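You operate a simulated robot arm through the tools that you are given. There is no shell and no other tool.

You run a simulated robot arm. Do the job below in one go: nothing can be reset, and whatever is moved stays where it is left.

JOB
Zero the short slab's height gauge on the 50.00 mm gauge block.
Fine: use spot 2, leave the probe on the block and shut the tan box again. Set down upright: what you pick out.

Only the result counts: the job must be done as asked and must still hold three seconds after the hand-in. Knocking over, shifting, dropping, spilling or breaking anything else fails it.

ROBOT AND FRAMES
A 7-joint arm with a fingered hand, fixed in place. Base frame: the origin is on the floor under the middle of its stand, x ahead of it, y to its left, z up; the work surface is at about z = 94. Readings come in cm, degrees, newtons and seconds.
With the tool pointing down near the work surface it reaches from about 28 to 70 cm from the base axis. Its first joint turns from -166.0 to 166.0 degrees. Payload 4 kg.
The TCP is the grasp point between the finger pads, 2.6 cm short of the fingertips. In the tool frame z runs along the fingers and y along their closing line. The gripper opens to 14.8 cm; its body begins 7.3 cm behind the TCP. The gripper is a hand of 3 fingers: y runs from the thumb to the fingers, the wrist lies at [0, 0, -23.9] in the tool frame, and closing takes about 1.5 s.
Orientation is that of the tool frame in the base frame, as a unit quaternion [w, x, y, z]. With the fingers straight down and closing along the base's y, the tool's x points along the base's -x, its y along +y and its z along -z.

CONTROLS
- The arm moves only by the tool servo_tool. Its argument "moves" is one flat list of numbers, 7 for each row, row after row: the finger opening in cm, from 0 to 14.8, then the shift along the base's x, y, z in cm, then the turn, a rotation vector about the base's x, y, z in degrees. In form: [hand, tx, ty, tz, rx, ry, rz, hand, tx, ty, tz, rx, ry, rz, ...]. A call has 1 to 20 rows; each row is the pose to reach, as a shift and turn from the pose commanded when the call began. Rows are played at 5 a second. More than 5 cm and 8.6 degrees between two rows, or a gripper value outside its range, and nothing of the call is played. Where a pose cannot be reached the arm comes as near as it can. A force on the tool above 90 N (or 10 N above the force at the start of the call, whichever is more), or a blocked arm, ends the call early, and 0.2 s more pass. Each finger travels about 7.2 cm/s and halts on what it meets, pressing with about 29 N; the grip force reading is that of the motor and also rises with nothing between the fingers. The clock runs only during rows and for 0.2 s after the last one: add rows that repeat a pose to give the fingers time. It gives the time, the measured TCP pose, the force on the tool (base axes), the opening and the grip force at its end, in the units of the frame above (readings bear some noise), with the torque about the TCP (base axes, N m) and any sound that the robot's microphone picked up, and new pictures: "views" is both (left out), scene, wrist or none.
- Cameras (640 x 400 px; columns grow to the right, rows downward): "scene" is fixed at [39.93, -50.03, 153.83]; the picture's right is [0.94, -0.35, 0.00], its down [-0.18, -0.48, -0.86] and it looks along [0.30, 0.80, -0.51] (base axes); focal length 317 px, centre (320, 200). "wrist" rides on the gripper at [6.8, -3.9, -9] in the tool frame; the picture's right is [0.50, 0.87, 0.00], its down [-0.66, 0.38, -0.65] and it looks along [-0.57, 0.33, 0.76] (tool axes); focal length 222 px, centre (320, 200). There is no depth. A picture from a camera that has moved, and an enlarged one, comes with that camera's place and axes in the base frame and with its lens.
- lift_body(by): slides the trunk up (or, below 0, down) by that many cm; the arm rides with it, the base frame stays. It gives what a move gives, with no picture.
- preshape(shape): the hand has 3 fingers and takes this shape, open, in about a second: jaw (thumb against the fingers, like two jaws); tri (thumb and two fingers); tip (a fingertip pinch); poke (one finger out to press); point (the index stretched); flat (the hand flat); cup (the hand cupped); fist (a fist). The gripper value then closes the fingers along that shape, each until it touches; the sizes above hold for jaw. It gives what a move gives, with no picture.
- close_up(camera, box): a new picture of the part [left, top, right, bottom] of that camera's present view, enlarged. The clock stands still meanwhile.
- sign_off(): hands the job in; it is judged then, once.

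Places have to be worked out from the pictures, the camera data and where the tool is seen. Open the gripper and draw the arm clear of the work before you hand the job in, unless the task says otherwise.

The tools are called after ">>>" by a JSON object that holds its "name" and its "arguments". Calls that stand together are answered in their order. servo_tool: Moves the arm, as the interface text tells. Its arguments: {"type":"object","properties":{"moves":{"type":"array"},"views":{"type":"string","enum":["both","scene","wrist","none"]}},"required":["moves"]} The other tools are called the same way: lift_body (by) moves the trunk up or down; preshape (shape) gives the hand a shape; close_up (camera, box) takes an enlarged picture of a part of a camera's view; sign_off () hands the job in.

At the start:

```text
clock: 0.0
tcp_pos: [41.94, 21.44, 130.07]
tcp_rot: [-0.001, 0.0, 1.0, 0.001]
ft_force: [0.6, 0.2, 0.1]
ft_torque: [0.02, 0.01, 0.0]
opening: 14.78
grasp_force: 0.1
shape: jaw
trunk travel left (down, up): [-52.5, 6.5]
```

scene: 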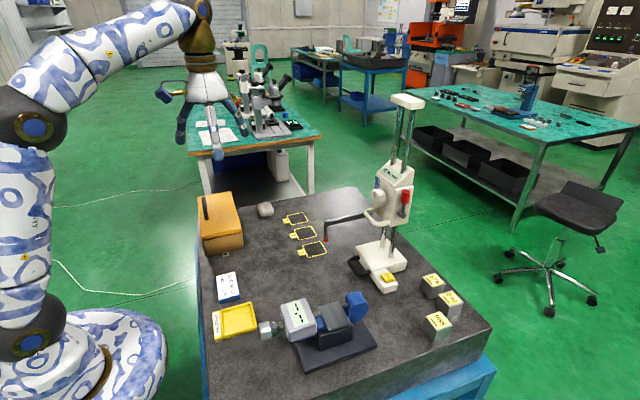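
wrist: 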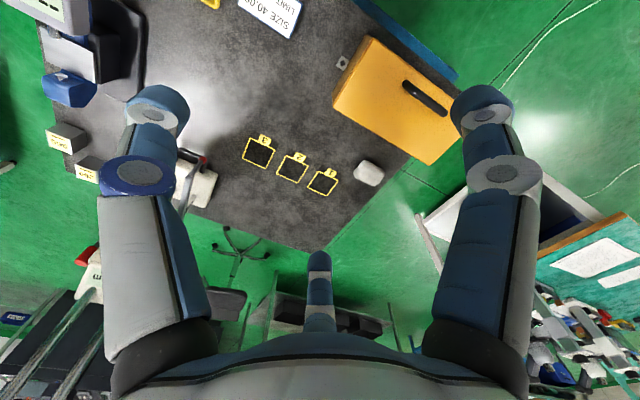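

I see a granite slab with a tan box, a height gauge, three marked spots, some blocks and cards. I'll take enlarged pictures to identify them before moving anything.

>>> {"name": "close_up", "arguments": {"camera": "scene", "box": [190, 180, 350, 280]}}

>>> {"name": "close_up", "arguments": {"camera": "scene", "box": [320, 80, 480, 180]}}

>>> {"name": "close_up", "arguments": {"camera": "scene", "box": [320, 160, 480, 260]}}

>>> {"name": "close_up", "arguments": {"camera": "scene", "box": [340, 240, 500, 340]}}

>>> {"name": "close_up", "arguments": {"camera": "scene", "box": [200, 260, 360, 360]}}

>>> {"name": "close_up", "arguments": {"camera": "wrist", "box": [220, 0, 420, 125]}}

```text
4.00 times, centred on (270, 230) of scene
camera zoom: at [39.93, -50.03, 153.83], right [0.94, -0.35, 0.0], down [-0.18, -0.48, -0.86], along [0.3, 0.8, -0.51], focal length 1269 px, centre (520, 80)
```

zoom: 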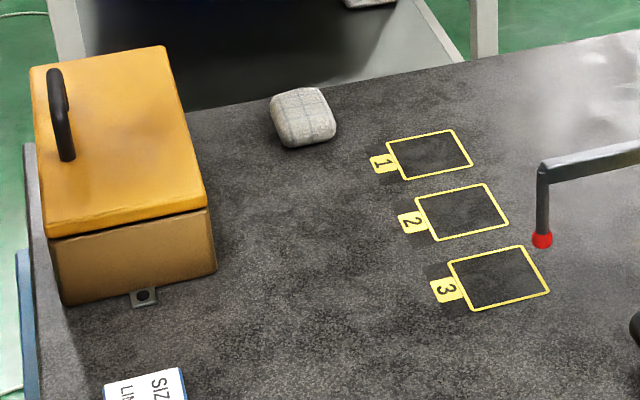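

```text
4.00 times, centred on (400, 130) of scene
camera zoom: at [39.93, -50.03, 153.83], right [0.94, -0.35, 0.0], down [-0.18, -0.48, -0.86], along [0.3, 0.8, -0.51], focal length 1269 px, centre (0, 480)
```

zoom: 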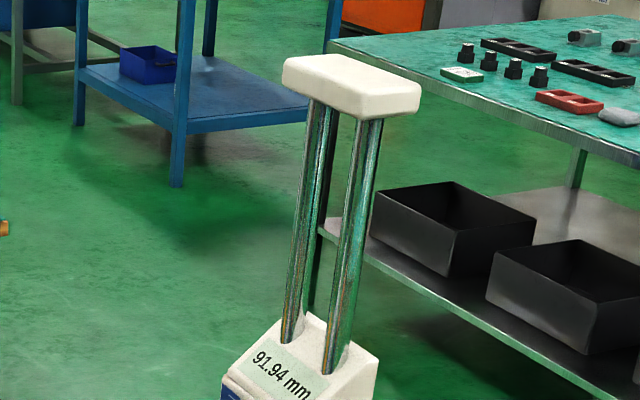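

```text
4.00 times, centred on (400, 210) of scene
camera zoom: at [39.93, -50.03, 153.83], right [0.94, -0.35, 0.0], down [-0.18, -0.48, -0.86], along [0.3, 0.8, -0.51], focal length 1269 px, centre (0, 160)
```

zoom: 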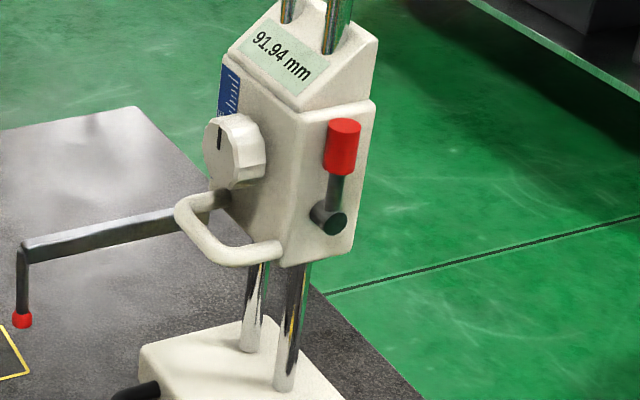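

```text
4.00 times, centred on (420, 290) of scene
camera zoom: at [39.93, -50.03, 153.83], right [0.94, -0.35, 0.0], down [-0.18, -0.48, -0.86], along [0.3, 0.8, -0.51], focal length 1269 px, centre (-80, -160)
```

zoom: 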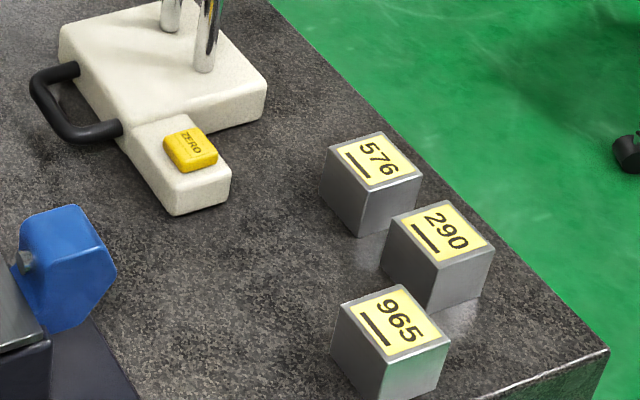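

```text
4.00 times, centred on (280, 310) of scene
camera zoom: at [39.93, -50.03, 153.83], right [0.94, -0.35, 0.0], down [-0.18, -0.48, -0.86], along [0.3, 0.8, -0.51], focal length 1269 px, centre (480, -240)
```

zoom: 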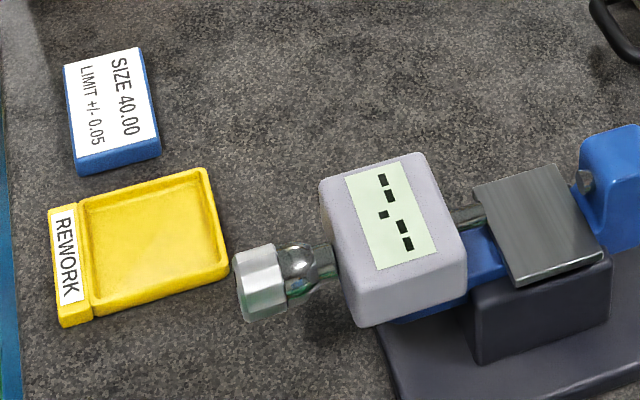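

```text
3.20 times, centred on (320, 62) of wrist
camera zoom: at [35.32, 17.56, 139.17], right [-0.5, 0.87, 0.0], down [0.66, 0.38, 0.65], along [0.57, 0.33, -0.76], focal length 711 px, centre (320, 640)
```

zoom: 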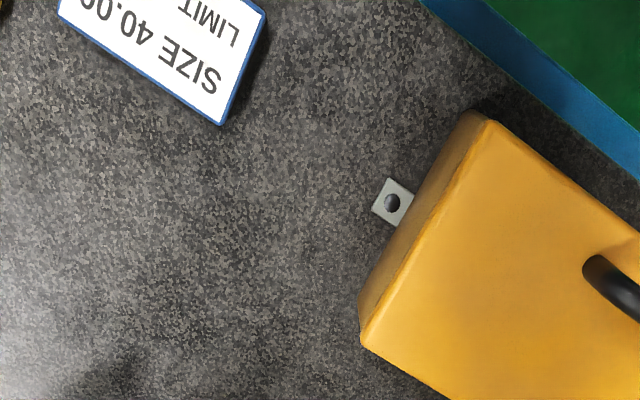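

The slab carries the tan box (lid handle, x≈34–45, y≈26–50), spots 1–3 at about x=63.8, and the height gauge facing the robot with a clamp lever, knob, handle and ZERO button. I rotate the wrist to look at the gauge from the front.

>>> {"name": "servo_tool", "arguments": {"moves": [14.8, 0, 0, 0, 0, 0, -7, 14.8, 0, 0, 0, 0, 0, -14, 14.8, 0, 0, 0, 0, 0, -21, 14.8, 0, 0, 0, 0, 0, -28, 14.8, 0, 0, 0, 0, 0, -35, 14.8, 0, 0, 0, 0, 0, -35], "views": "both"}}

```text
clock: 1.4
tcp_pos: [41.9, 21.51, 130.0]
tcp_rot: [0.0, 0.302, 0.953, 0.0]
ft_force: [-0.1, -0.3, -1.2]
ft_torque: [-0.01, -0.01, 0.01]
opening: 14.78
grasp_force: 0.1
shape: jaw
trunk travel left (down, up): [-52.5, 6.5]
camera wrist: at [34.27, 22.21, 139.16], right [0.09, 1.0, 0.0], down [0.75, -0.07, 0.65], along [0.65, -0.06, -0.76], focal length 222 px, centre (320, 200)
```

scene: 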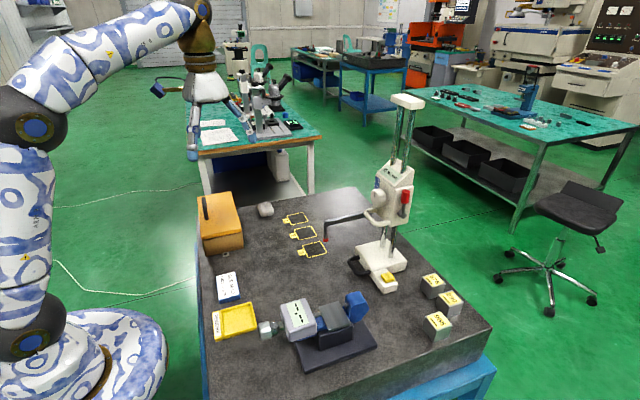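
wrist: 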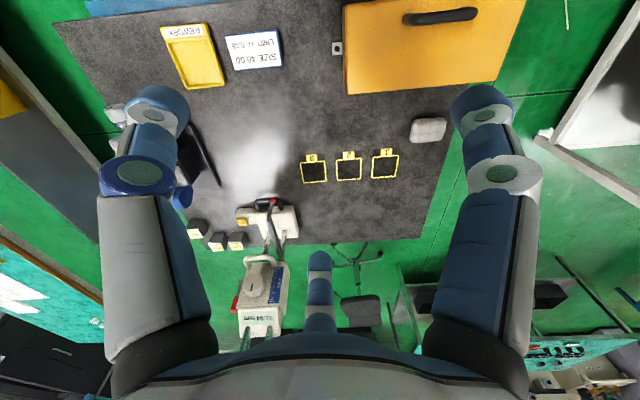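

The gauge is now visible between the fingers. I enlarge it, plus the box and spots from above.

>>> {"name": "close_up", "arguments": {"camera": "wrist", "box": [210, 180, 330, 255]}}

>>> {"name": "close_up", "arguments": {"camera": "wrist", "box": [210, 245, 330, 345]}}

>>> {"name": "close_up", "arguments": {"camera": "wrist", "box": [320, 0, 540, 130]}}

>>> {"name": "close_up", "arguments": {"camera": "wrist", "box": [290, 130, 410, 205]}}

```text
5.33 times, centred on (270, 218) of wrist
camera zoom: at [34.27, 22.21, 139.16], right [0.09, 1.0, 0.0], down [0.75, -0.07, 0.65], along [0.65, -0.06, -0.76], focal length 1185 px, centre (587, 107)
```

zoom: 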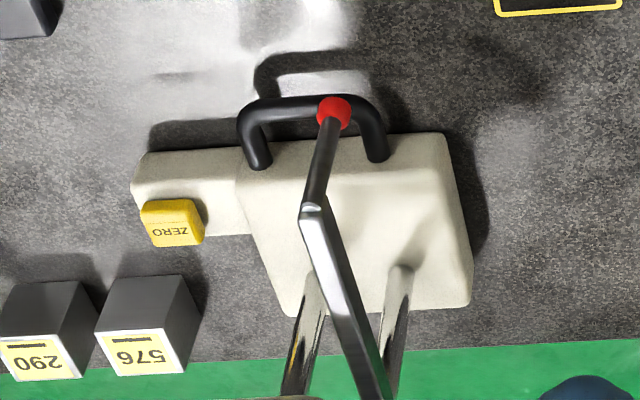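

```text
4.00 times, centred on (270, 295) of wrist
camera zoom: at [34.27, 22.21, 139.16], right [0.09, 1.0, 0.0], down [0.75, -0.07, 0.65], along [0.65, -0.06, -0.76], focal length 888 px, centre (520, -180)
```

zoom: 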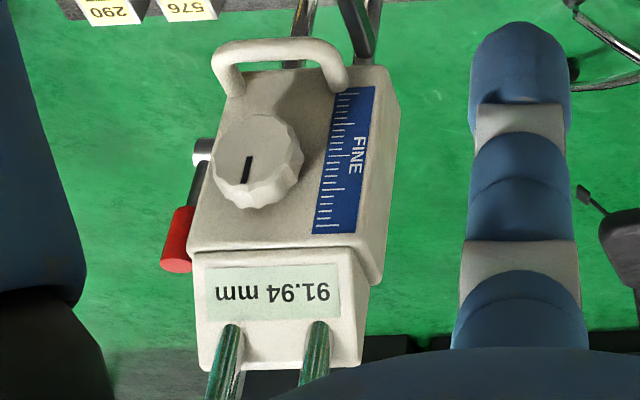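

```text
2.91 times, centred on (430, 65) of wrist
camera zoom: at [34.27, 22.21, 139.16], right [0.09, 1.0, 0.0], down [0.75, -0.07, 0.65], along [0.65, -0.06, -0.76], focal length 646 px, centre (0, 593)
```

zoom: 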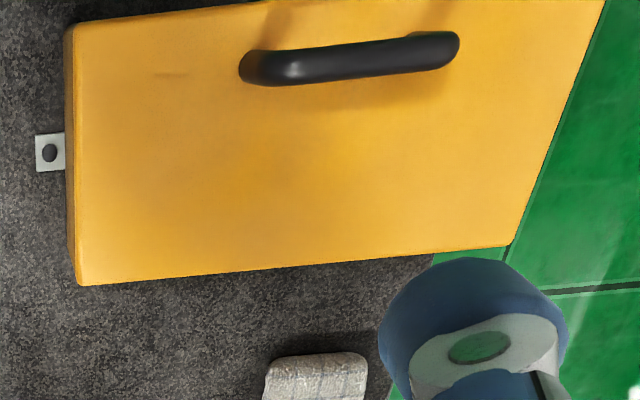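

```text
5.33 times, centred on (350, 168) of wrist
camera zoom: at [34.27, 22.21, 139.16], right [0.09, 1.0, 0.0], down [0.75, -0.07, 0.65], along [0.65, -0.06, -0.76], focal length 1185 px, centre (160, 373)
```

zoom: 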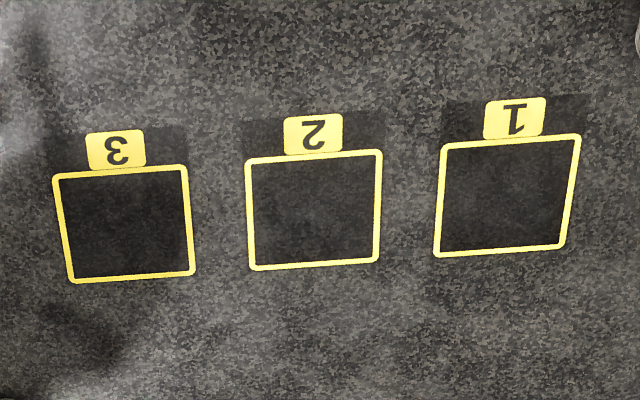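

The gauge's tip is at about (63.7, 9.8, 103.2) — matching 91.94 mm above the slab — so it must be slid about 17 cm in +y to spot 2. First the box: its lid handle bar lies along y near (36.4, 37.3, 103). I move above it with the hand turned to close along x.

>>> {"name": "servo_tool", "arguments": {"moves": [14.8, -0.7, 2, -2, 0, 0, -7, 14.8, -1.4, 4, -4, 0, 0, -14, 14.8, -2.1, 6, -6, 0, 0, -21, 14.8, -2.8, 8, -8, 0, 0, -28, 14.8, -3.5, 10, -10, 0, 0, -35, 14.8, -4.2, 12, -12, 0, 0, -42, 14.8, -4.9, 14, -13, 0, 0, -49, 14.8, -5.5, 15.8, -14, 0, 0, -55, 14.8, -5.5, 15.8, -14, 0, 0, -55], "views": "both"}}

```text
clock: 3.4
tcp_pos: [36.39, 37.44, 116.18]
tcp_rot: [0.0, 0.708, 0.706, 0.0]
ft_force: [0.2, -0.7, 0.4]
ft_torque: [-0.03, -0.02, -0.02]
opening: 14.79
grasp_force: 0.1
shape: jaw
trunk travel left (down, up): [-52.5, 6.5]
camera wrist: at [32.67, 44.13, 125.16], right [0.87, 0.5, 0.0], down [0.38, -0.66, 0.65], along [0.33, -0.57, -0.76], focal length 222 px, centre (320, 200)
```

scene: 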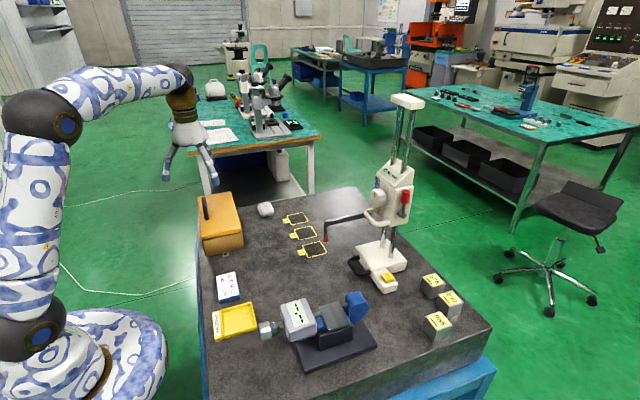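
wrist: 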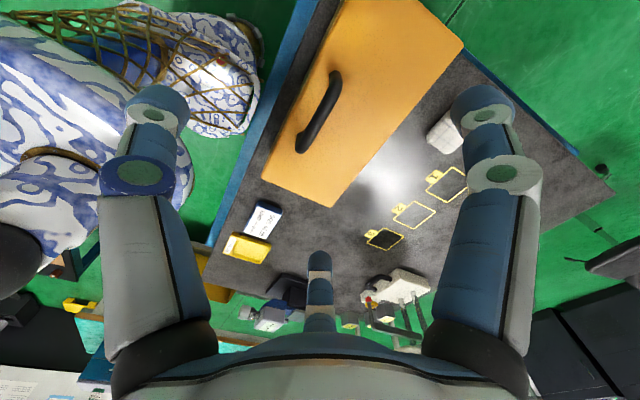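

The hand is above the lid, handle bar seen at left of the camera axis. I close the fingers partly in free air to learn how they sit relative to the bar.

>>> {"name": "servo_tool", "arguments": {"moves": [10, 0, 0, 0, 0, 0, 0, 6, 0, 0, 0, 0, 0, 0, 4, 0, 0, 0, 0, 0, 0, 4, 0, 0, 0, 0, 0, 0, 4, 0, 0, 0, 0, 0, 0, 4, 0, 0, 0, 0, 0, 0], "views": "both"}}

>>> {"name": "close_up", "arguments": {"camera": "scene", "box": [130, 60, 290, 260]}}

```text
clock: 4.8
tcp_pos: [36.34, 37.33, 116.29]
tcp_rot: [-0.001, 0.707, 0.707, 0.0]
ft_force: [0.8, 0.1, -1.0]
ft_torque: [-0.01, -0.02, -0.01]
opening: 4.04
grasp_force: 0.1
shape: jaw
trunk travel left (down, up): [-52.5, 6.5]
camera wrist: at [32.67, 44.1, 125.18], right [0.87, 0.5, 0.0], down [0.38, -0.66, 0.65], along [0.33, -0.57, -0.76], focal length 222 px, centre (320, 200)
```

scene: 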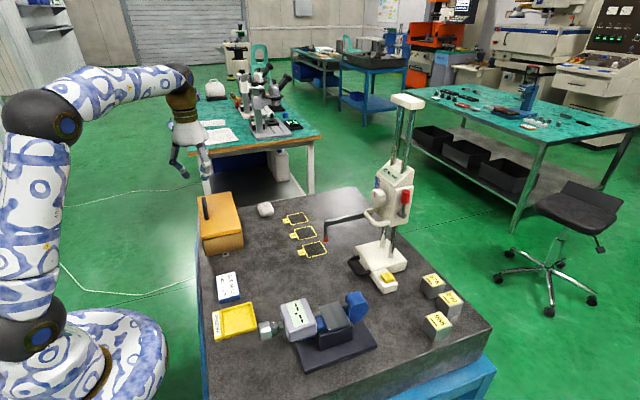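
wrist: 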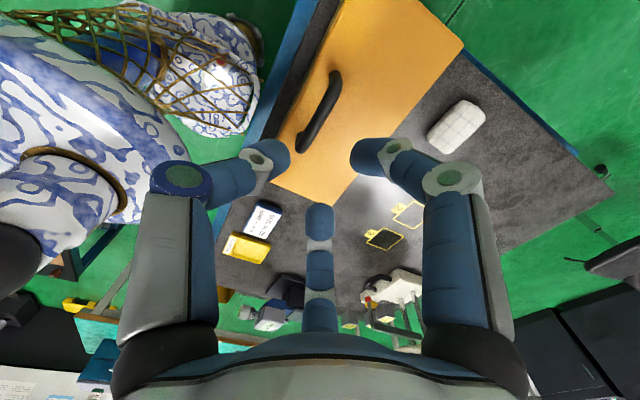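

```text
2.00 times, centred on (210, 160) of scene
camera zoom: at [39.93, -50.03, 153.83], right [0.94, -0.35, 0.0], down [-0.18, -0.48, -0.86], along [0.3, 0.8, -0.51], focal length 635 px, centre (540, 280)
```

zoom: 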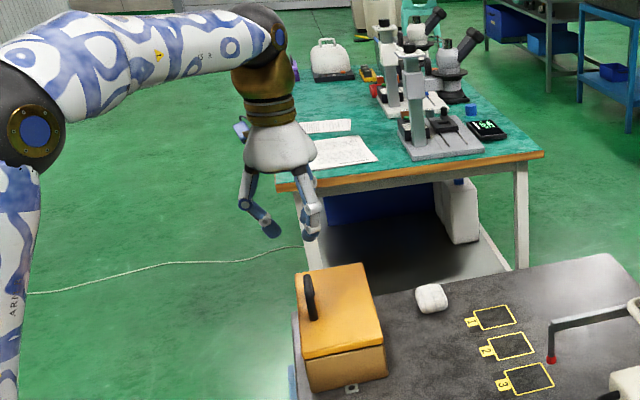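

At 4 cm opening the thumb sits on the −x side and two fingers at y±3 on the +x side. The bar's top is at z≈103.3, so I go down to TCP z≈103.8, then close on it.

>>> {"name": "servo_tool", "arguments": {"moves": [4.5, 0, 0, -3, 0, 0, 0, 4.5, 0, 0, -6, 0, 0, 0, 4.5, 0, 0, -9, 0, 0, 0, 4.5, 0, 0, -11, 0, 0, 0, 4.5, 0, 0, -12, 0, 0, 0, 4.5, 0, 0, -12.3, 0, 0, 0, 4.5, 0, 0, -12.3, 0, 0, 0], "views": "both"}}

>>> {"name": "close_up", "arguments": {"camera": "wrist", "box": [200, 60, 440, 260]}}

>>> {"name": "close_up", "arguments": {"camera": "scene", "box": [150, 140, 270, 260]}}

```text
clock: 6.4
tcp_pos: [36.42, 37.44, 103.98]
tcp_rot: [0.001, 0.707, 0.707, 0.002]
ft_force: [2.2, 1.0, 25.5]
ft_torque: [0.03, -0.51, 0.03]
opening: 4.74
grasp_force: 0.0
shape: jaw
trunk travel left (down, up): [-52.5, 6.5]
camera wrist: at [32.61, 44.01, 112.98], right [0.87, 0.5, 0.0], down [0.38, -0.66, 0.65], along [0.33, -0.56, -0.76], focal length 222 px, centre (320, 200)
```

scene: 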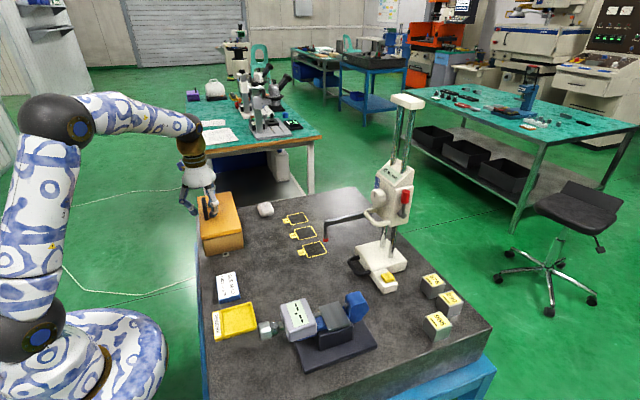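
wrist: 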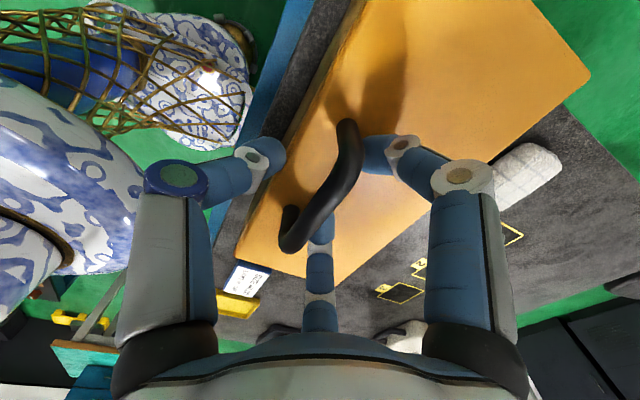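

```text
2.00 times, centred on (320, 160) of wrist
camera zoom: at [32.61, 44.01, 112.98], right [0.87, 0.5, 0.0], down [0.38, -0.66, 0.65], along [0.33, -0.56, -0.76], focal length 444 px, centre (320, 280)
```

zoom: 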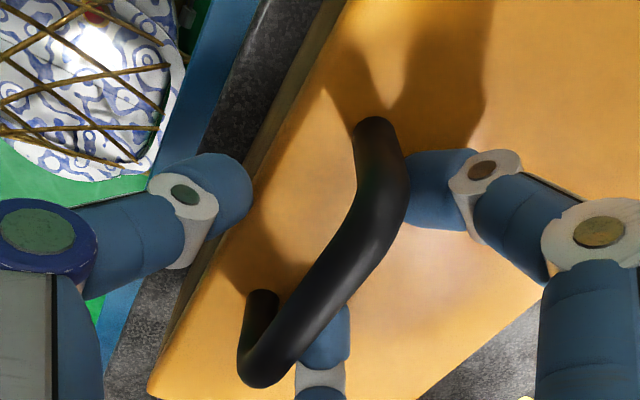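

```text
3.33 times, centred on (210, 200) of scene
camera zoom: at [39.93, -50.03, 153.83], right [0.94, -0.35, 0.0], down [-0.18, -0.48, -0.86], along [0.3, 0.8, -0.51], focal length 1058 px, centre (687, 200)
```

zoom: 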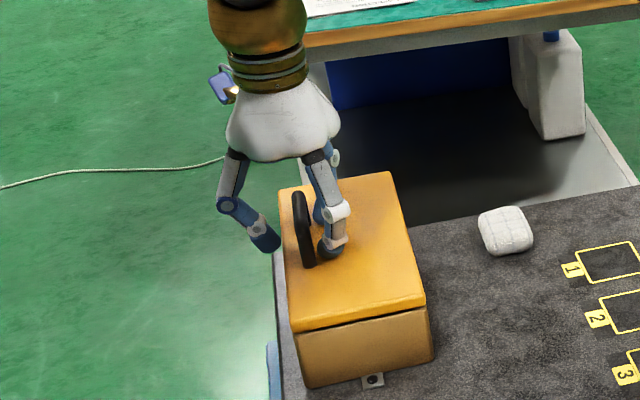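

The two fingertips already press on the lid (25 N), so I back up 0.7 cm and then close on the bar.

>>> {"name": "servo_tool", "arguments": {"moves": [4.5, 0, 0, 0.7, 0, 0, 0, 3, 0, 0, 0.7, 0, 0, 0, 2, 0, 0, 0.7, 0, 0, 0, 1, 0, 0, 0.7, 0, 0, 0, 0, 0, 0, 0.7, 0, 0, 0, 0, 0, 0, 0.7, 0, 0, 0, 0, 0, 0, 0.7, 0, 0, 0, 0, 0, 0, 0.7, 0, 0, 0], "views": "both"}}

>>> {"name": "close_up", "arguments": {"camera": "wrist", "box": [200, 60, 440, 260]}}

```text
clock: 8.2
tcp_pos: [36.41, 37.28, 104.37]
tcp_rot: [0.0, 0.707, 0.707, 0.0]
ft_force: [0.9, 0.4, -0.4]
ft_torque: [-0.01, 0.0, -0.01]
opening: 0.0
grasp_force: 28.7
shape: jaw
trunk travel left (down, up): [-52.5, 6.5]
camera wrist: at [32.62, 44.09, 113.46], right [0.87, 0.5, 0.0], down [0.38, -0.66, 0.65], along [0.33, -0.57, -0.76], focal length 222 px, centre (320, 200)
```

scene: 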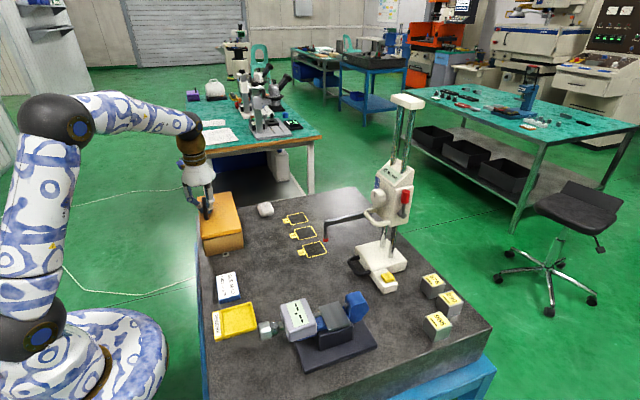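
wrist: 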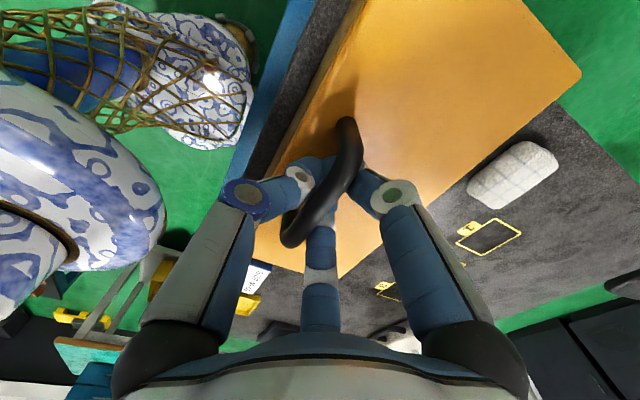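

```text
2.00 times, centred on (320, 160) of wrist
camera zoom: at [32.62, 44.09, 113.46], right [0.87, 0.5, 0.0], down [0.38, -0.66, 0.65], along [0.33, -0.57, -0.76], focal length 444 px, centre (320, 280)
```

zoom: 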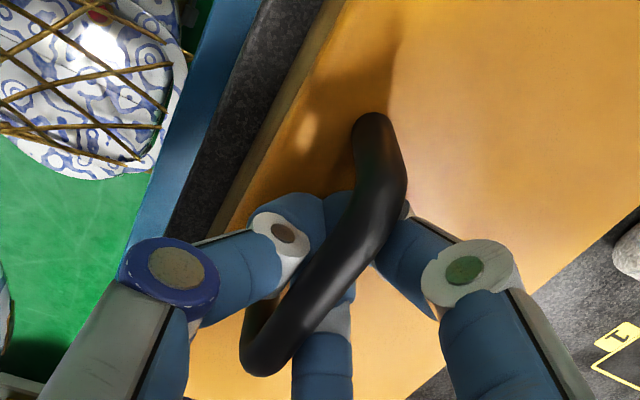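

The fingers closed under the bar (opening 0, bar above the tips), which hooks it nicely. I lift gently along a short arc as if hinged at the +x side, and watch the force and lid.

>>> {"name": "servo_tool", "arguments": {"moves": [0, 0, 0, 0.5, 0, 0, 0, 0, 0.2, 0, 1, 0, 0, 0, 0, 0.5, 0, 1.5, 0, 0, 0, 0, 0.8, 0, 2, 0, 0, 0, 0, 0.8, 0, 2, 0, 0, 0], "views": "both"}}

>>> {"name": "close_up", "arguments": {"camera": "scene", "box": [150, 140, 270, 260]}}

```text
clock: 9.4
tcp_pos: [37.36, 37.28, 106.43]
tcp_rot: [-0.001, 0.708, 0.706, -0.001]
ft_force: [7.9, 0.4, -8.7]
ft_torque: [0.01, 0.05, 0.02]
opening: 0.0
grasp_force: 28.6
shape: jaw
trunk travel left (down, up): [-52.5, 6.5]
camera wrist: at [33.66, 44.04, 115.45], right [0.87, 0.5, 0.0], down [0.38, -0.66, 0.65], along [0.33, -0.57, -0.76], focal length 222 px, centre (320, 200)
```

scene: 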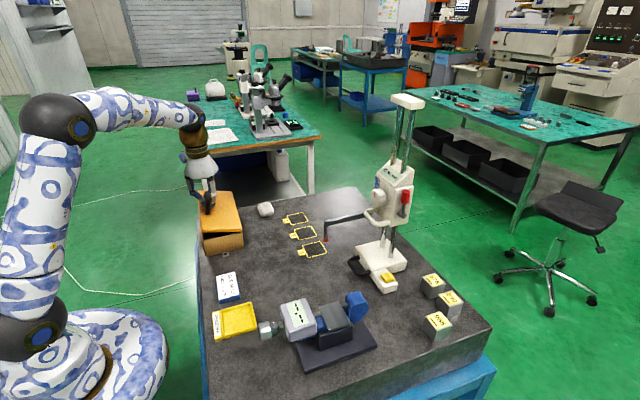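
wrist: 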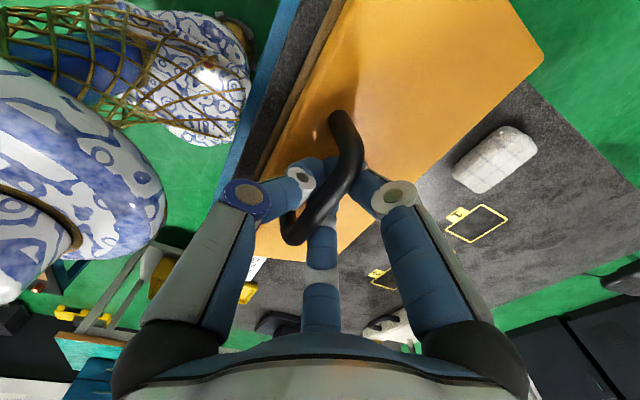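

```text
3.33 times, centred on (210, 200) of scene
camera zoom: at [39.93, -50.03, 153.83], right [0.94, -0.35, 0.0], down [-0.18, -0.48, -0.86], along [0.3, 0.8, -0.51], focal length 1058 px, centre (687, 200)
```

zoom: 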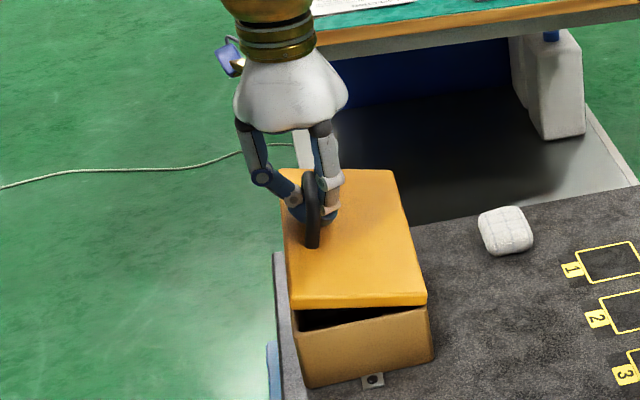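

The lid is hinged along its +x edge and swings up. I keep following the arc to about 30°, tilting the tool along with it, and check the load.

>>> {"name": "servo_tool", "arguments": {"moves": [0, 0.5, 0, 0.4, 0, 3, 0, 0, 0.99, 0, 0.76, 0, 6, 0, 0, 1.66, 0, 1.32, 0, 10, 0, 0, 2.4, 0, 1.83, 0, 15, 0, 0, 2.4, 0, 1.83, 0, 15, 0], "views": "both"}}

>>> {"name": "close_up", "arguments": {"camera": "scene", "box": [150, 140, 270, 260]}}

>>> {"name": "close_up", "arguments": {"camera": "wrist", "box": [200, 60, 440, 260]}}

```text
clock: 10.6
tcp_pos: [39.61, 37.2, 108.42]
tcp_rot: [-0.093, 0.7, 0.701, -0.093]
ft_force: [0.0, 1.2, -1.4]
ft_torque: [-0.02, 0.0, -0.01]
opening: 0.0
grasp_force: 28.3
shape: jaw
trunk travel left (down, up): [-52.5, 6.5]
camera wrist: at [38.43, 44.0, 118.1], right [0.84, 0.5, -0.23], down [0.54, -0.66, 0.53], along [0.12, -0.57, -0.82], focal length 222 px, centre (320, 200)
```

scene: 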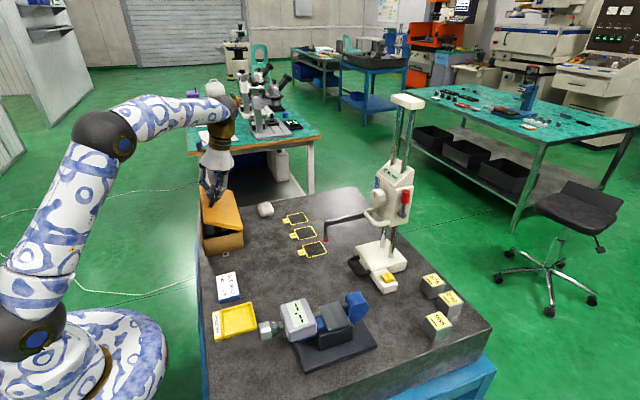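
wrist: 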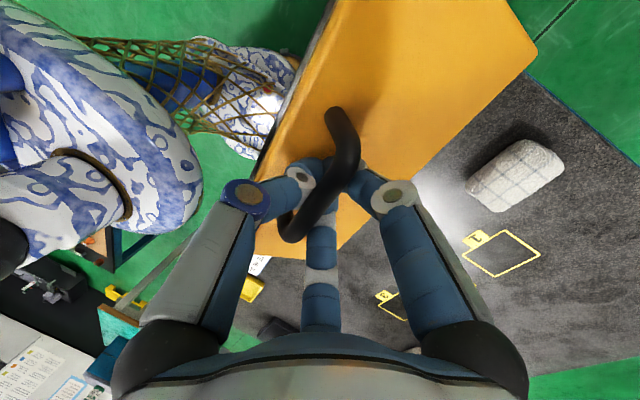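

```text
3.33 times, centred on (210, 200) of scene
camera zoom: at [39.93, -50.03, 153.83], right [0.94, -0.35, 0.0], down [-0.18, -0.48, -0.86], along [0.3, 0.8, -0.51], focal length 1058 px, centre (687, 200)
```

zoom: 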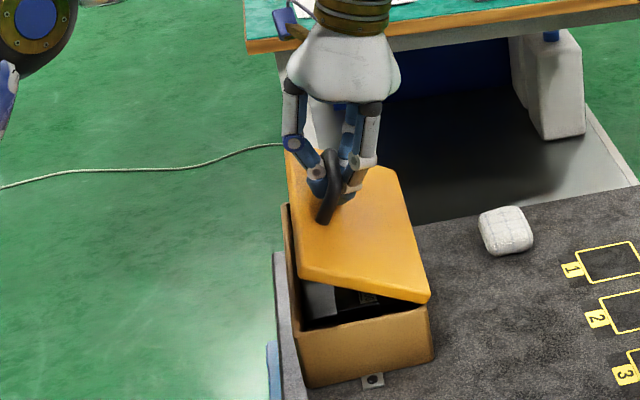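

```text
2.00 times, centred on (320, 160) of wrist
camera zoom: at [38.43, 44.0, 118.1], right [0.84, 0.5, -0.23], down [0.54, -0.66, 0.53], along [0.12, -0.57, -0.82], focal length 444 px, centre (320, 280)
```

zoom: 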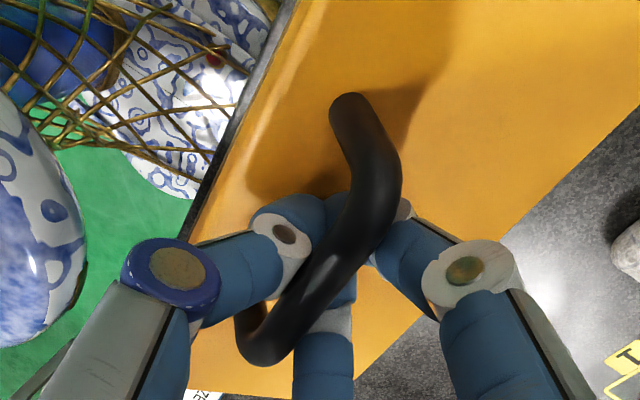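

The lid is light (only about 1–2 N at 30°). I carry on along the arc to about 60° with the tool tilting to 40°.

>>> {"name": "servo_tool", "arguments": {"moves": [0, 0.76, 0, 0.44, 0, 4, 0, 0, 1.55, 0, 0.82, 0, 8, 0, 0, 2.38, 0, 1.12, 0, 12, 0, 0, 3.24, 0, 1.37, 0, 16, 0, 0, 4.13, 0, 1.5, 0, 21, 0, 0, 5.01, 0, 1.6, 0, 25, 0, 0, 5.01, 0, 1.6, 0, 25, 0], "views": "both"}}

>>> {"name": "close_up", "arguments": {"camera": "scene", "box": [150, 140, 270, 260]}}

>>> {"name": "close_up", "arguments": {"camera": "wrist", "box": [200, 60, 440, 260]}}

```text
clock: 12.2
tcp_pos: [42.67, 36.33, 109.37]
tcp_rot: [-0.202, 0.678, 0.677, -0.202]
ft_force: [-0.7, -0.1, -0.3]
ft_torque: [0.02, 0.02, 0.0]
opening: 0.02
grasp_force: 29.0
shape: jaw
out of reach, approached as far as the arm can: row 5, 6, 7
trunk travel left (down, up): [-52.5, 6.5]
camera wrist: at [44.73, 43.23, 119.1], right [0.72, 0.5, -0.48], down [0.67, -0.66, 0.34], along [-0.14, -0.57, -0.81], focal length 222 px, centre (320, 200)
```

scene: 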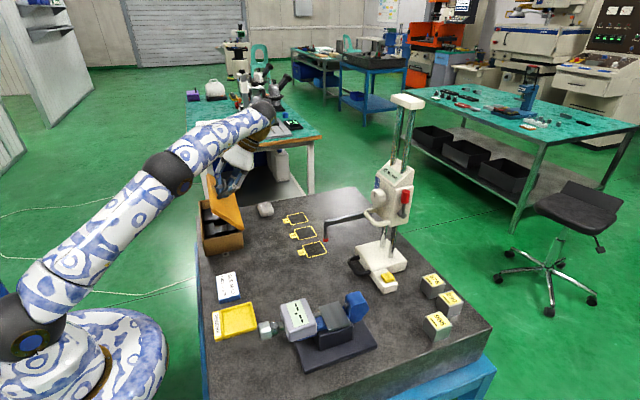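
wrist: 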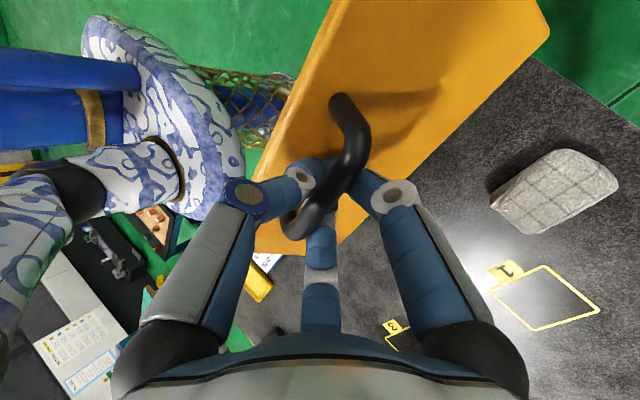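

```text
3.33 times, centred on (210, 200) of scene
camera zoom: at [39.93, -50.03, 153.83], right [0.94, -0.35, 0.0], down [-0.18, -0.48, -0.86], along [0.3, 0.8, -0.51], focal length 1058 px, centre (687, 200)
```

zoom: 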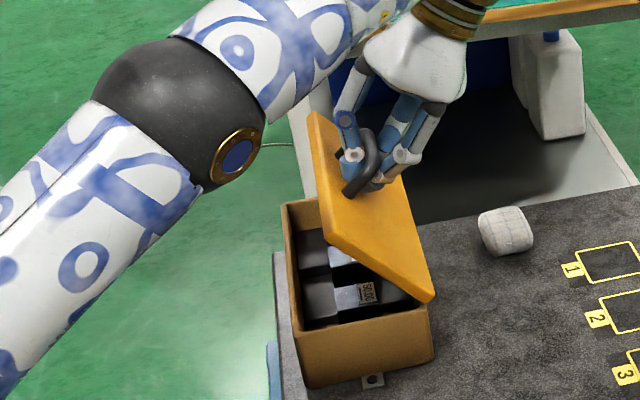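

```text
2.00 times, centred on (320, 160) of wrist
camera zoom: at [44.73, 43.23, 119.1], right [0.72, 0.5, -0.48], down [0.67, -0.66, 0.34], along [-0.14, -0.57, -0.81], focal length 444 px, centre (320, 280)
```

zoom: 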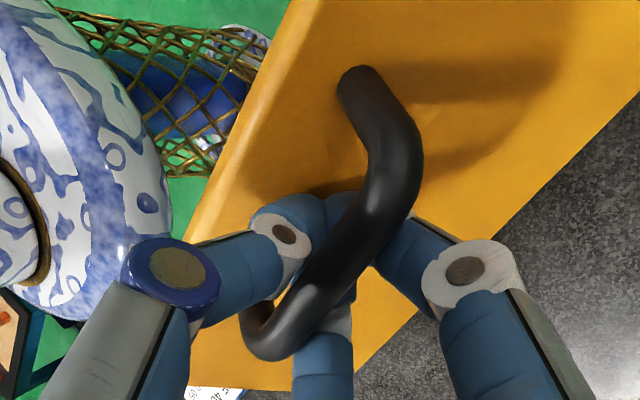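

The arm is at full stretch with the lid around 47–50°, but the thumb has room to turn in the handle, so I can untilt the tool to regain reach. I rotate the tool back by 22° while holding position to see how the pose and lid respond.

>>> {"name": "servo_tool", "arguments": {"moves": [0, 0, 0, 0, 0, -5.5, 0, 0, 0, 0, 0, 0, -11, 0, 0, 0, 0, 0, 0, -16.5, 0, 0, 0, 0, 0, 0, -22, 0, 0, 0, 0, 0, 0, -22, 0], "views": "both"}}

>>> {"name": "close_up", "arguments": {"camera": "scene", "box": [150, 140, 270, 260]}}

>>> {"name": "close_up", "arguments": {"camera": "wrist", "box": [200, 60, 440, 260]}}

```text
clock: 13.4
tcp_pos: [42.77, 36.43, 109.49]
tcp_rot: [-0.068, 0.704, 0.703, -0.069]
ft_force: [0.6, 0.1, -0.4]
ft_torque: [-0.01, -0.01, 0.0]
opening: 0.0
grasp_force: 29.1
shape: jaw
trunk travel left (down, up): [-52.5, 6.5]
camera wrist: at [40.91, 43.17, 119.03], right [0.85, 0.5, -0.17], down [0.5, -0.66, 0.57], along [0.17, -0.57, -0.81], focal length 222 px, centre (320, 200)
```

scene: 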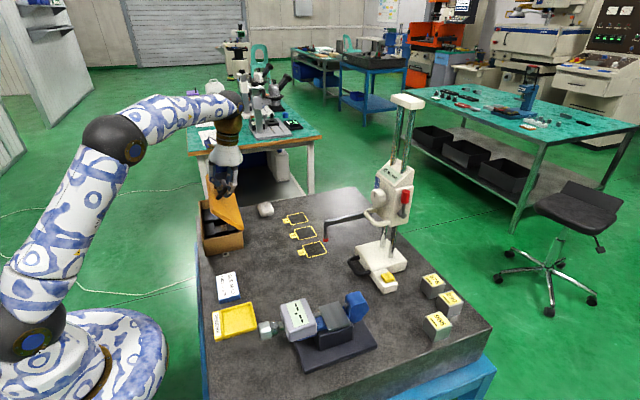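
wrist: 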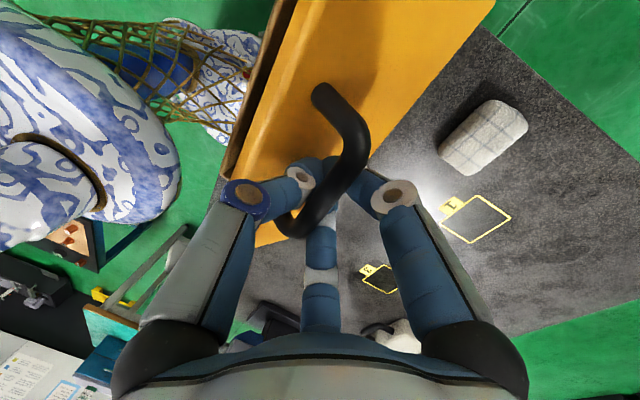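

```text
3.33 times, centred on (210, 200) of scene
camera zoom: at [39.93, -50.03, 153.83], right [0.94, -0.35, 0.0], down [-0.18, -0.48, -0.86], along [0.3, 0.8, -0.51], focal length 1058 px, centre (687, 200)
```

zoom: 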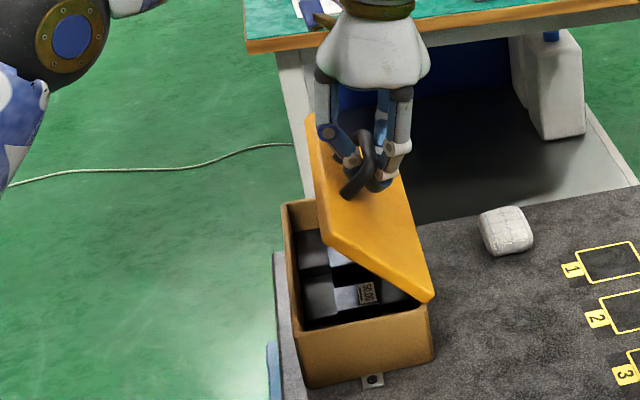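

```text
2.00 times, centred on (320, 160) of wrist
camera zoom: at [40.91, 43.17, 119.03], right [0.85, 0.5, -0.17], down [0.5, -0.66, 0.57], along [0.17, -0.57, -0.81], focal length 444 px, centre (320, 280)
```

zoom: 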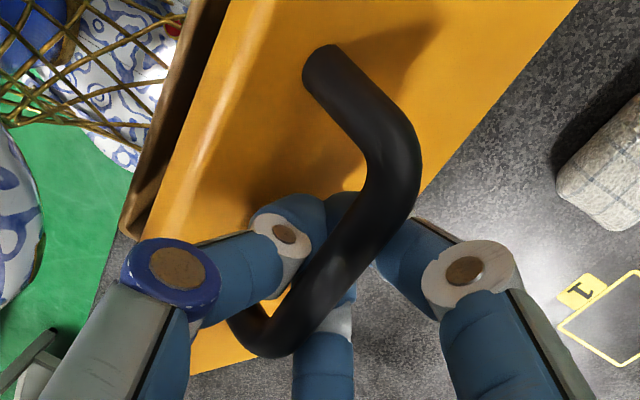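

The tool untilts freely (now ~11°) with almost no load, so the thumb rotates fine in the handle. I continue the arc toward about 70° lid angle.

>>> {"name": "servo_tool", "arguments": {"moves": [0, 0.8, 0, 0.18, 0, -1, 0, 0, 1.6, 0, 0.27, 0, -1.5, 0, 0, 2.4, 0, 0.28, 0, -2, 0, 0, 3.2, 0, 0.26, 0, -3, 0, 0, 3.2, 0, 0.26, 0, -3, 0], "views": "both"}}

>>> {"name": "close_up", "arguments": {"camera": "scene", "box": [150, 140, 270, 260]}}

>>> {"name": "close_up", "arguments": {"camera": "wrist", "box": [200, 60, 440, 260]}}

```text
clock: 14.6
tcp_pos: [45.97, 36.53, 109.75]
tcp_rot: [-0.049, 0.706, 0.704, -0.051]
ft_force: [0.7, 0.3, -0.9]
ft_torque: [-0.02, -0.02, -0.03]
opening: 0.0
grasp_force: 29.2
shape: jaw
trunk travel left (down, up): [-52.5, 6.5]
camera wrist: at [43.65, 43.2, 119.18], right [0.86, 0.5, -0.12], down [0.47, -0.66, 0.59], along [0.21, -0.57, -0.8], focal length 222 px, centre (320, 200)
```

scene: 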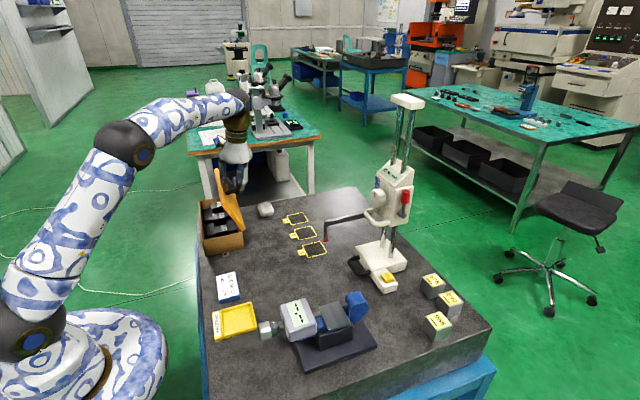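
wrist: 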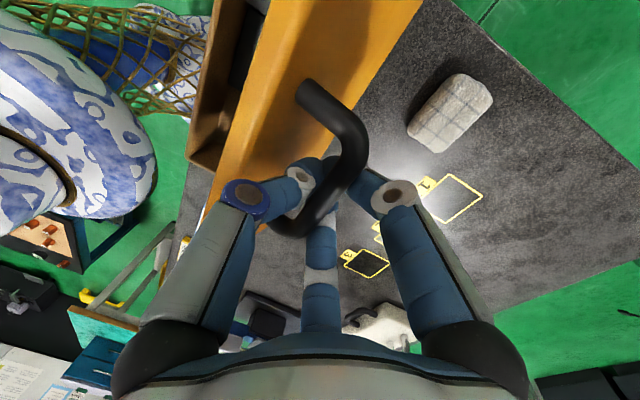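

```text
3.33 times, centred on (210, 200) of scene
camera zoom: at [39.93, -50.03, 153.83], right [0.94, -0.35, 0.0], down [-0.18, -0.48, -0.86], along [0.3, 0.8, -0.51], focal length 1058 px, centre (687, 200)
```

zoom: 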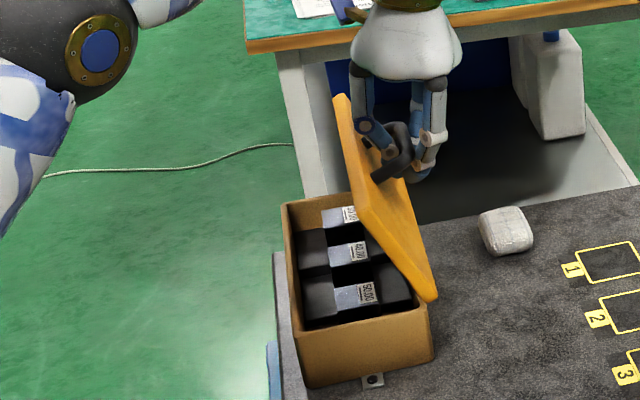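

```text
2.00 times, centred on (320, 160) of wrist
camera zoom: at [43.65, 43.2, 119.18], right [0.86, 0.5, -0.12], down [0.47, -0.66, 0.59], along [0.21, -0.57, -0.8], focal length 444 px, centre (320, 280)
```

zoom: 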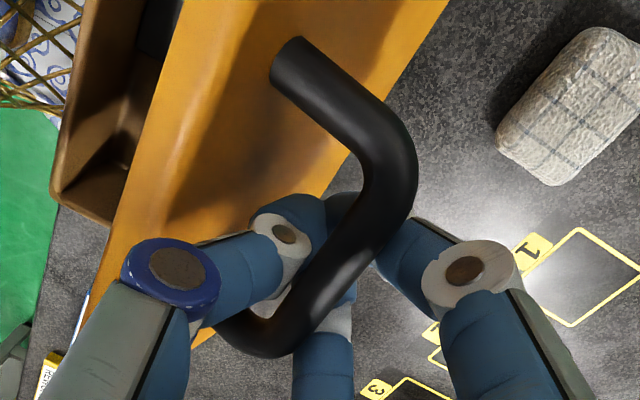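

The lid is now about 70° and moving freely; the box holds blocks labelled 50.00, 40.00, etc. I continue past vertical.

>>> {"name": "servo_tool", "arguments": {"moves": [0, 0.8, 0, -0.1, 0, -1, 0, 0, 1.6, 0, -0.28, 0, -2, 0, 0, 2.35, 0, -0.52, 0, -3, 0, 0, 3.1, 0, -0.8, 0, -4, 0, 0, 3.8, 0, -1.2, 0, -4, 0, 0, 4.5, 0, -1.6, 0, -4, 0, 0, 4.5, 0, -1.6, 0, -4, 0], "views": "both"}}

>>> {"name": "close_up", "arguments": {"camera": "scene", "box": [150, 140, 270, 260]}}

>>> {"name": "close_up", "arguments": {"camera": "wrist", "box": [200, 60, 440, 260]}}

```text
clock: 16.2
tcp_pos: [50.39, 36.43, 107.94]
tcp_rot: [-0.025, 0.707, 0.706, -0.028]
ft_force: [-2.7, -1.7, -4.5]
ft_torque: [-0.01, -0.02, 0.07]
opening: 0.0
grasp_force: 29.5
shape: jaw
trunk travel left (down, up): [-52.5, 6.5]
camera wrist: at [47.42, 43.17, 117.21], right [0.86, 0.5, -0.07], down [0.42, -0.65, 0.63], along [0.27, -0.57, -0.78], focal length 222 px, centre (320, 200)
```

scene: 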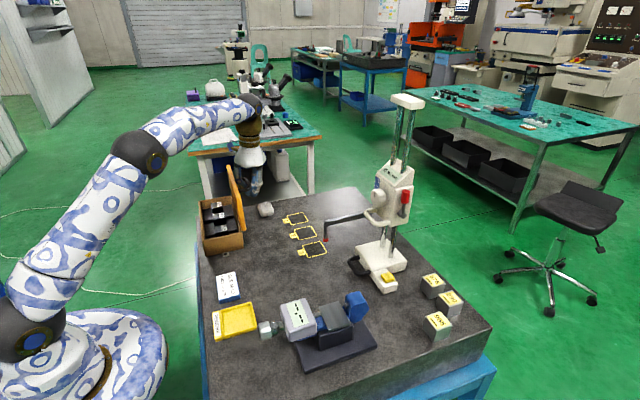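
wrist: 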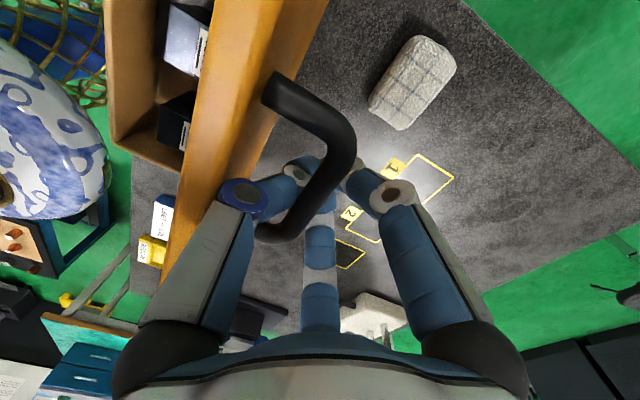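

```text
3.33 times, centred on (210, 200) of scene
camera zoom: at [39.93, -50.03, 153.83], right [0.94, -0.35, 0.0], down [-0.18, -0.48, -0.86], along [0.3, 0.8, -0.51], focal length 1058 px, centre (687, 200)
```

zoom: 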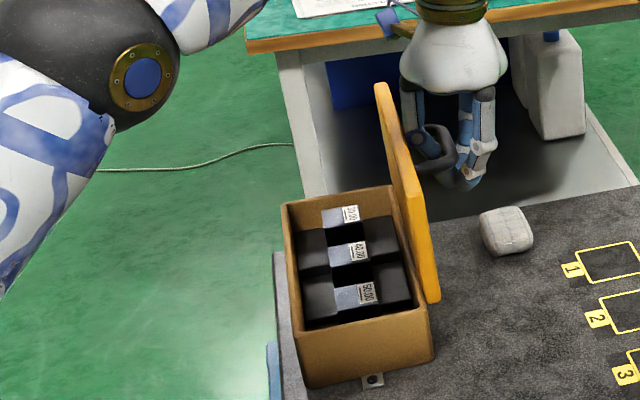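

```text
2.00 times, centred on (320, 160) of wrist
camera zoom: at [47.42, 43.17, 117.21], right [0.86, 0.5, -0.07], down [0.42, -0.65, 0.63], along [0.27, -0.57, -0.78], focal length 444 px, centre (320, 280)
```

zoom: 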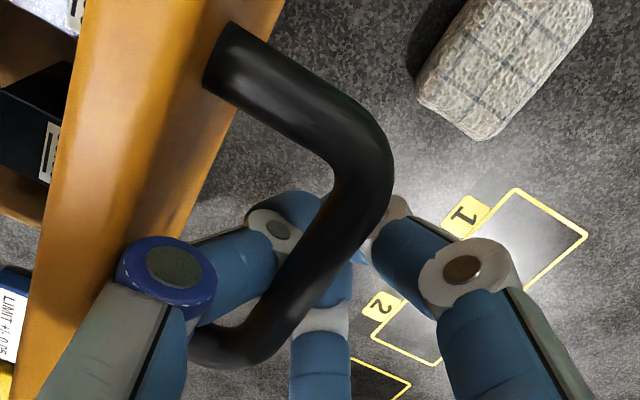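

The lid is about vertical. I push a bit further along the arc and watch for a stop.

>>> {"name": "servo_tool", "arguments": {"moves": [0, 0.5, 0, -0.4, 0, 0, 0, 0, 1.0, 0, -0.9, 0, 0, 0, 0, 1.0, 0, -0.9, 0, 0, 0], "views": "both"}}

>>> {"name": "close_up", "arguments": {"camera": "scene", "box": [150, 140, 270, 260]}}

```text
clock: 17.0
tcp_pos: [51.51, 36.41, 107.28]
tcp_rot: [-0.026, 0.707, 0.706, -0.026]
ft_force: [-2.6, -0.1, 4.4]
ft_torque: [0.0, 0.43, -0.01]
opening: 0.0
grasp_force: 28.8
shape: jaw
trunk travel left (down, up): [-52.5, 6.5]
camera wrist: at [48.41, 43.14, 116.52], right [0.86, 0.5, -0.06], down [0.42, -0.66, 0.62], along [0.27, -0.57, -0.78], focal length 222 px, centre (320, 200)
```

scene: 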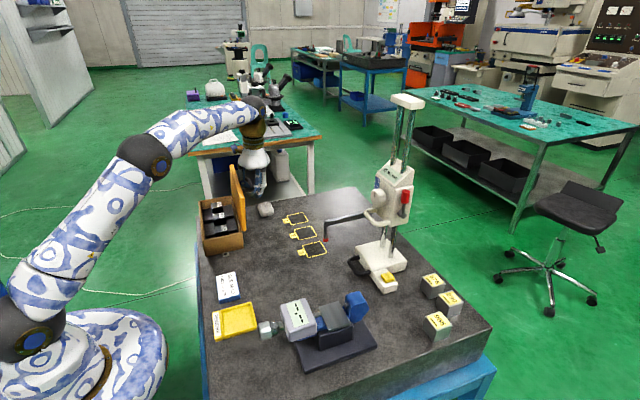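
wrist: 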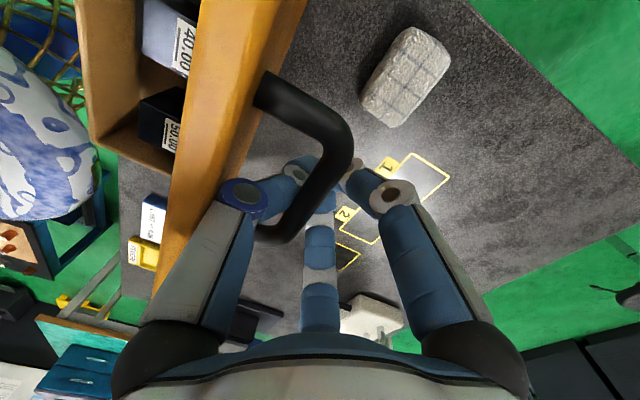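

```text
3.33 times, centred on (210, 200) of scene
camera zoom: at [39.93, -50.03, 153.83], right [0.94, -0.35, 0.0], down [-0.18, -0.48, -0.86], along [0.3, 0.8, -0.51], focal length 1058 px, centre (687, 200)
```

zoom: 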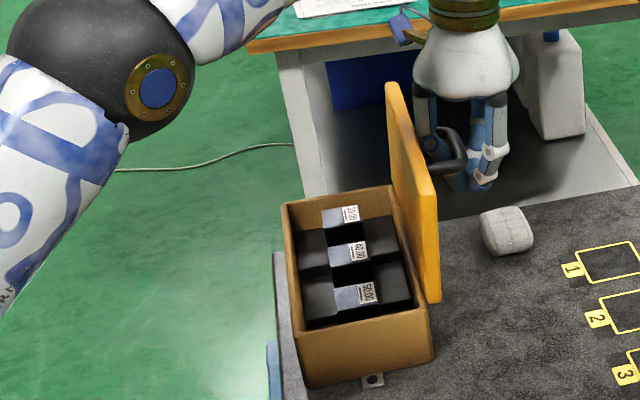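

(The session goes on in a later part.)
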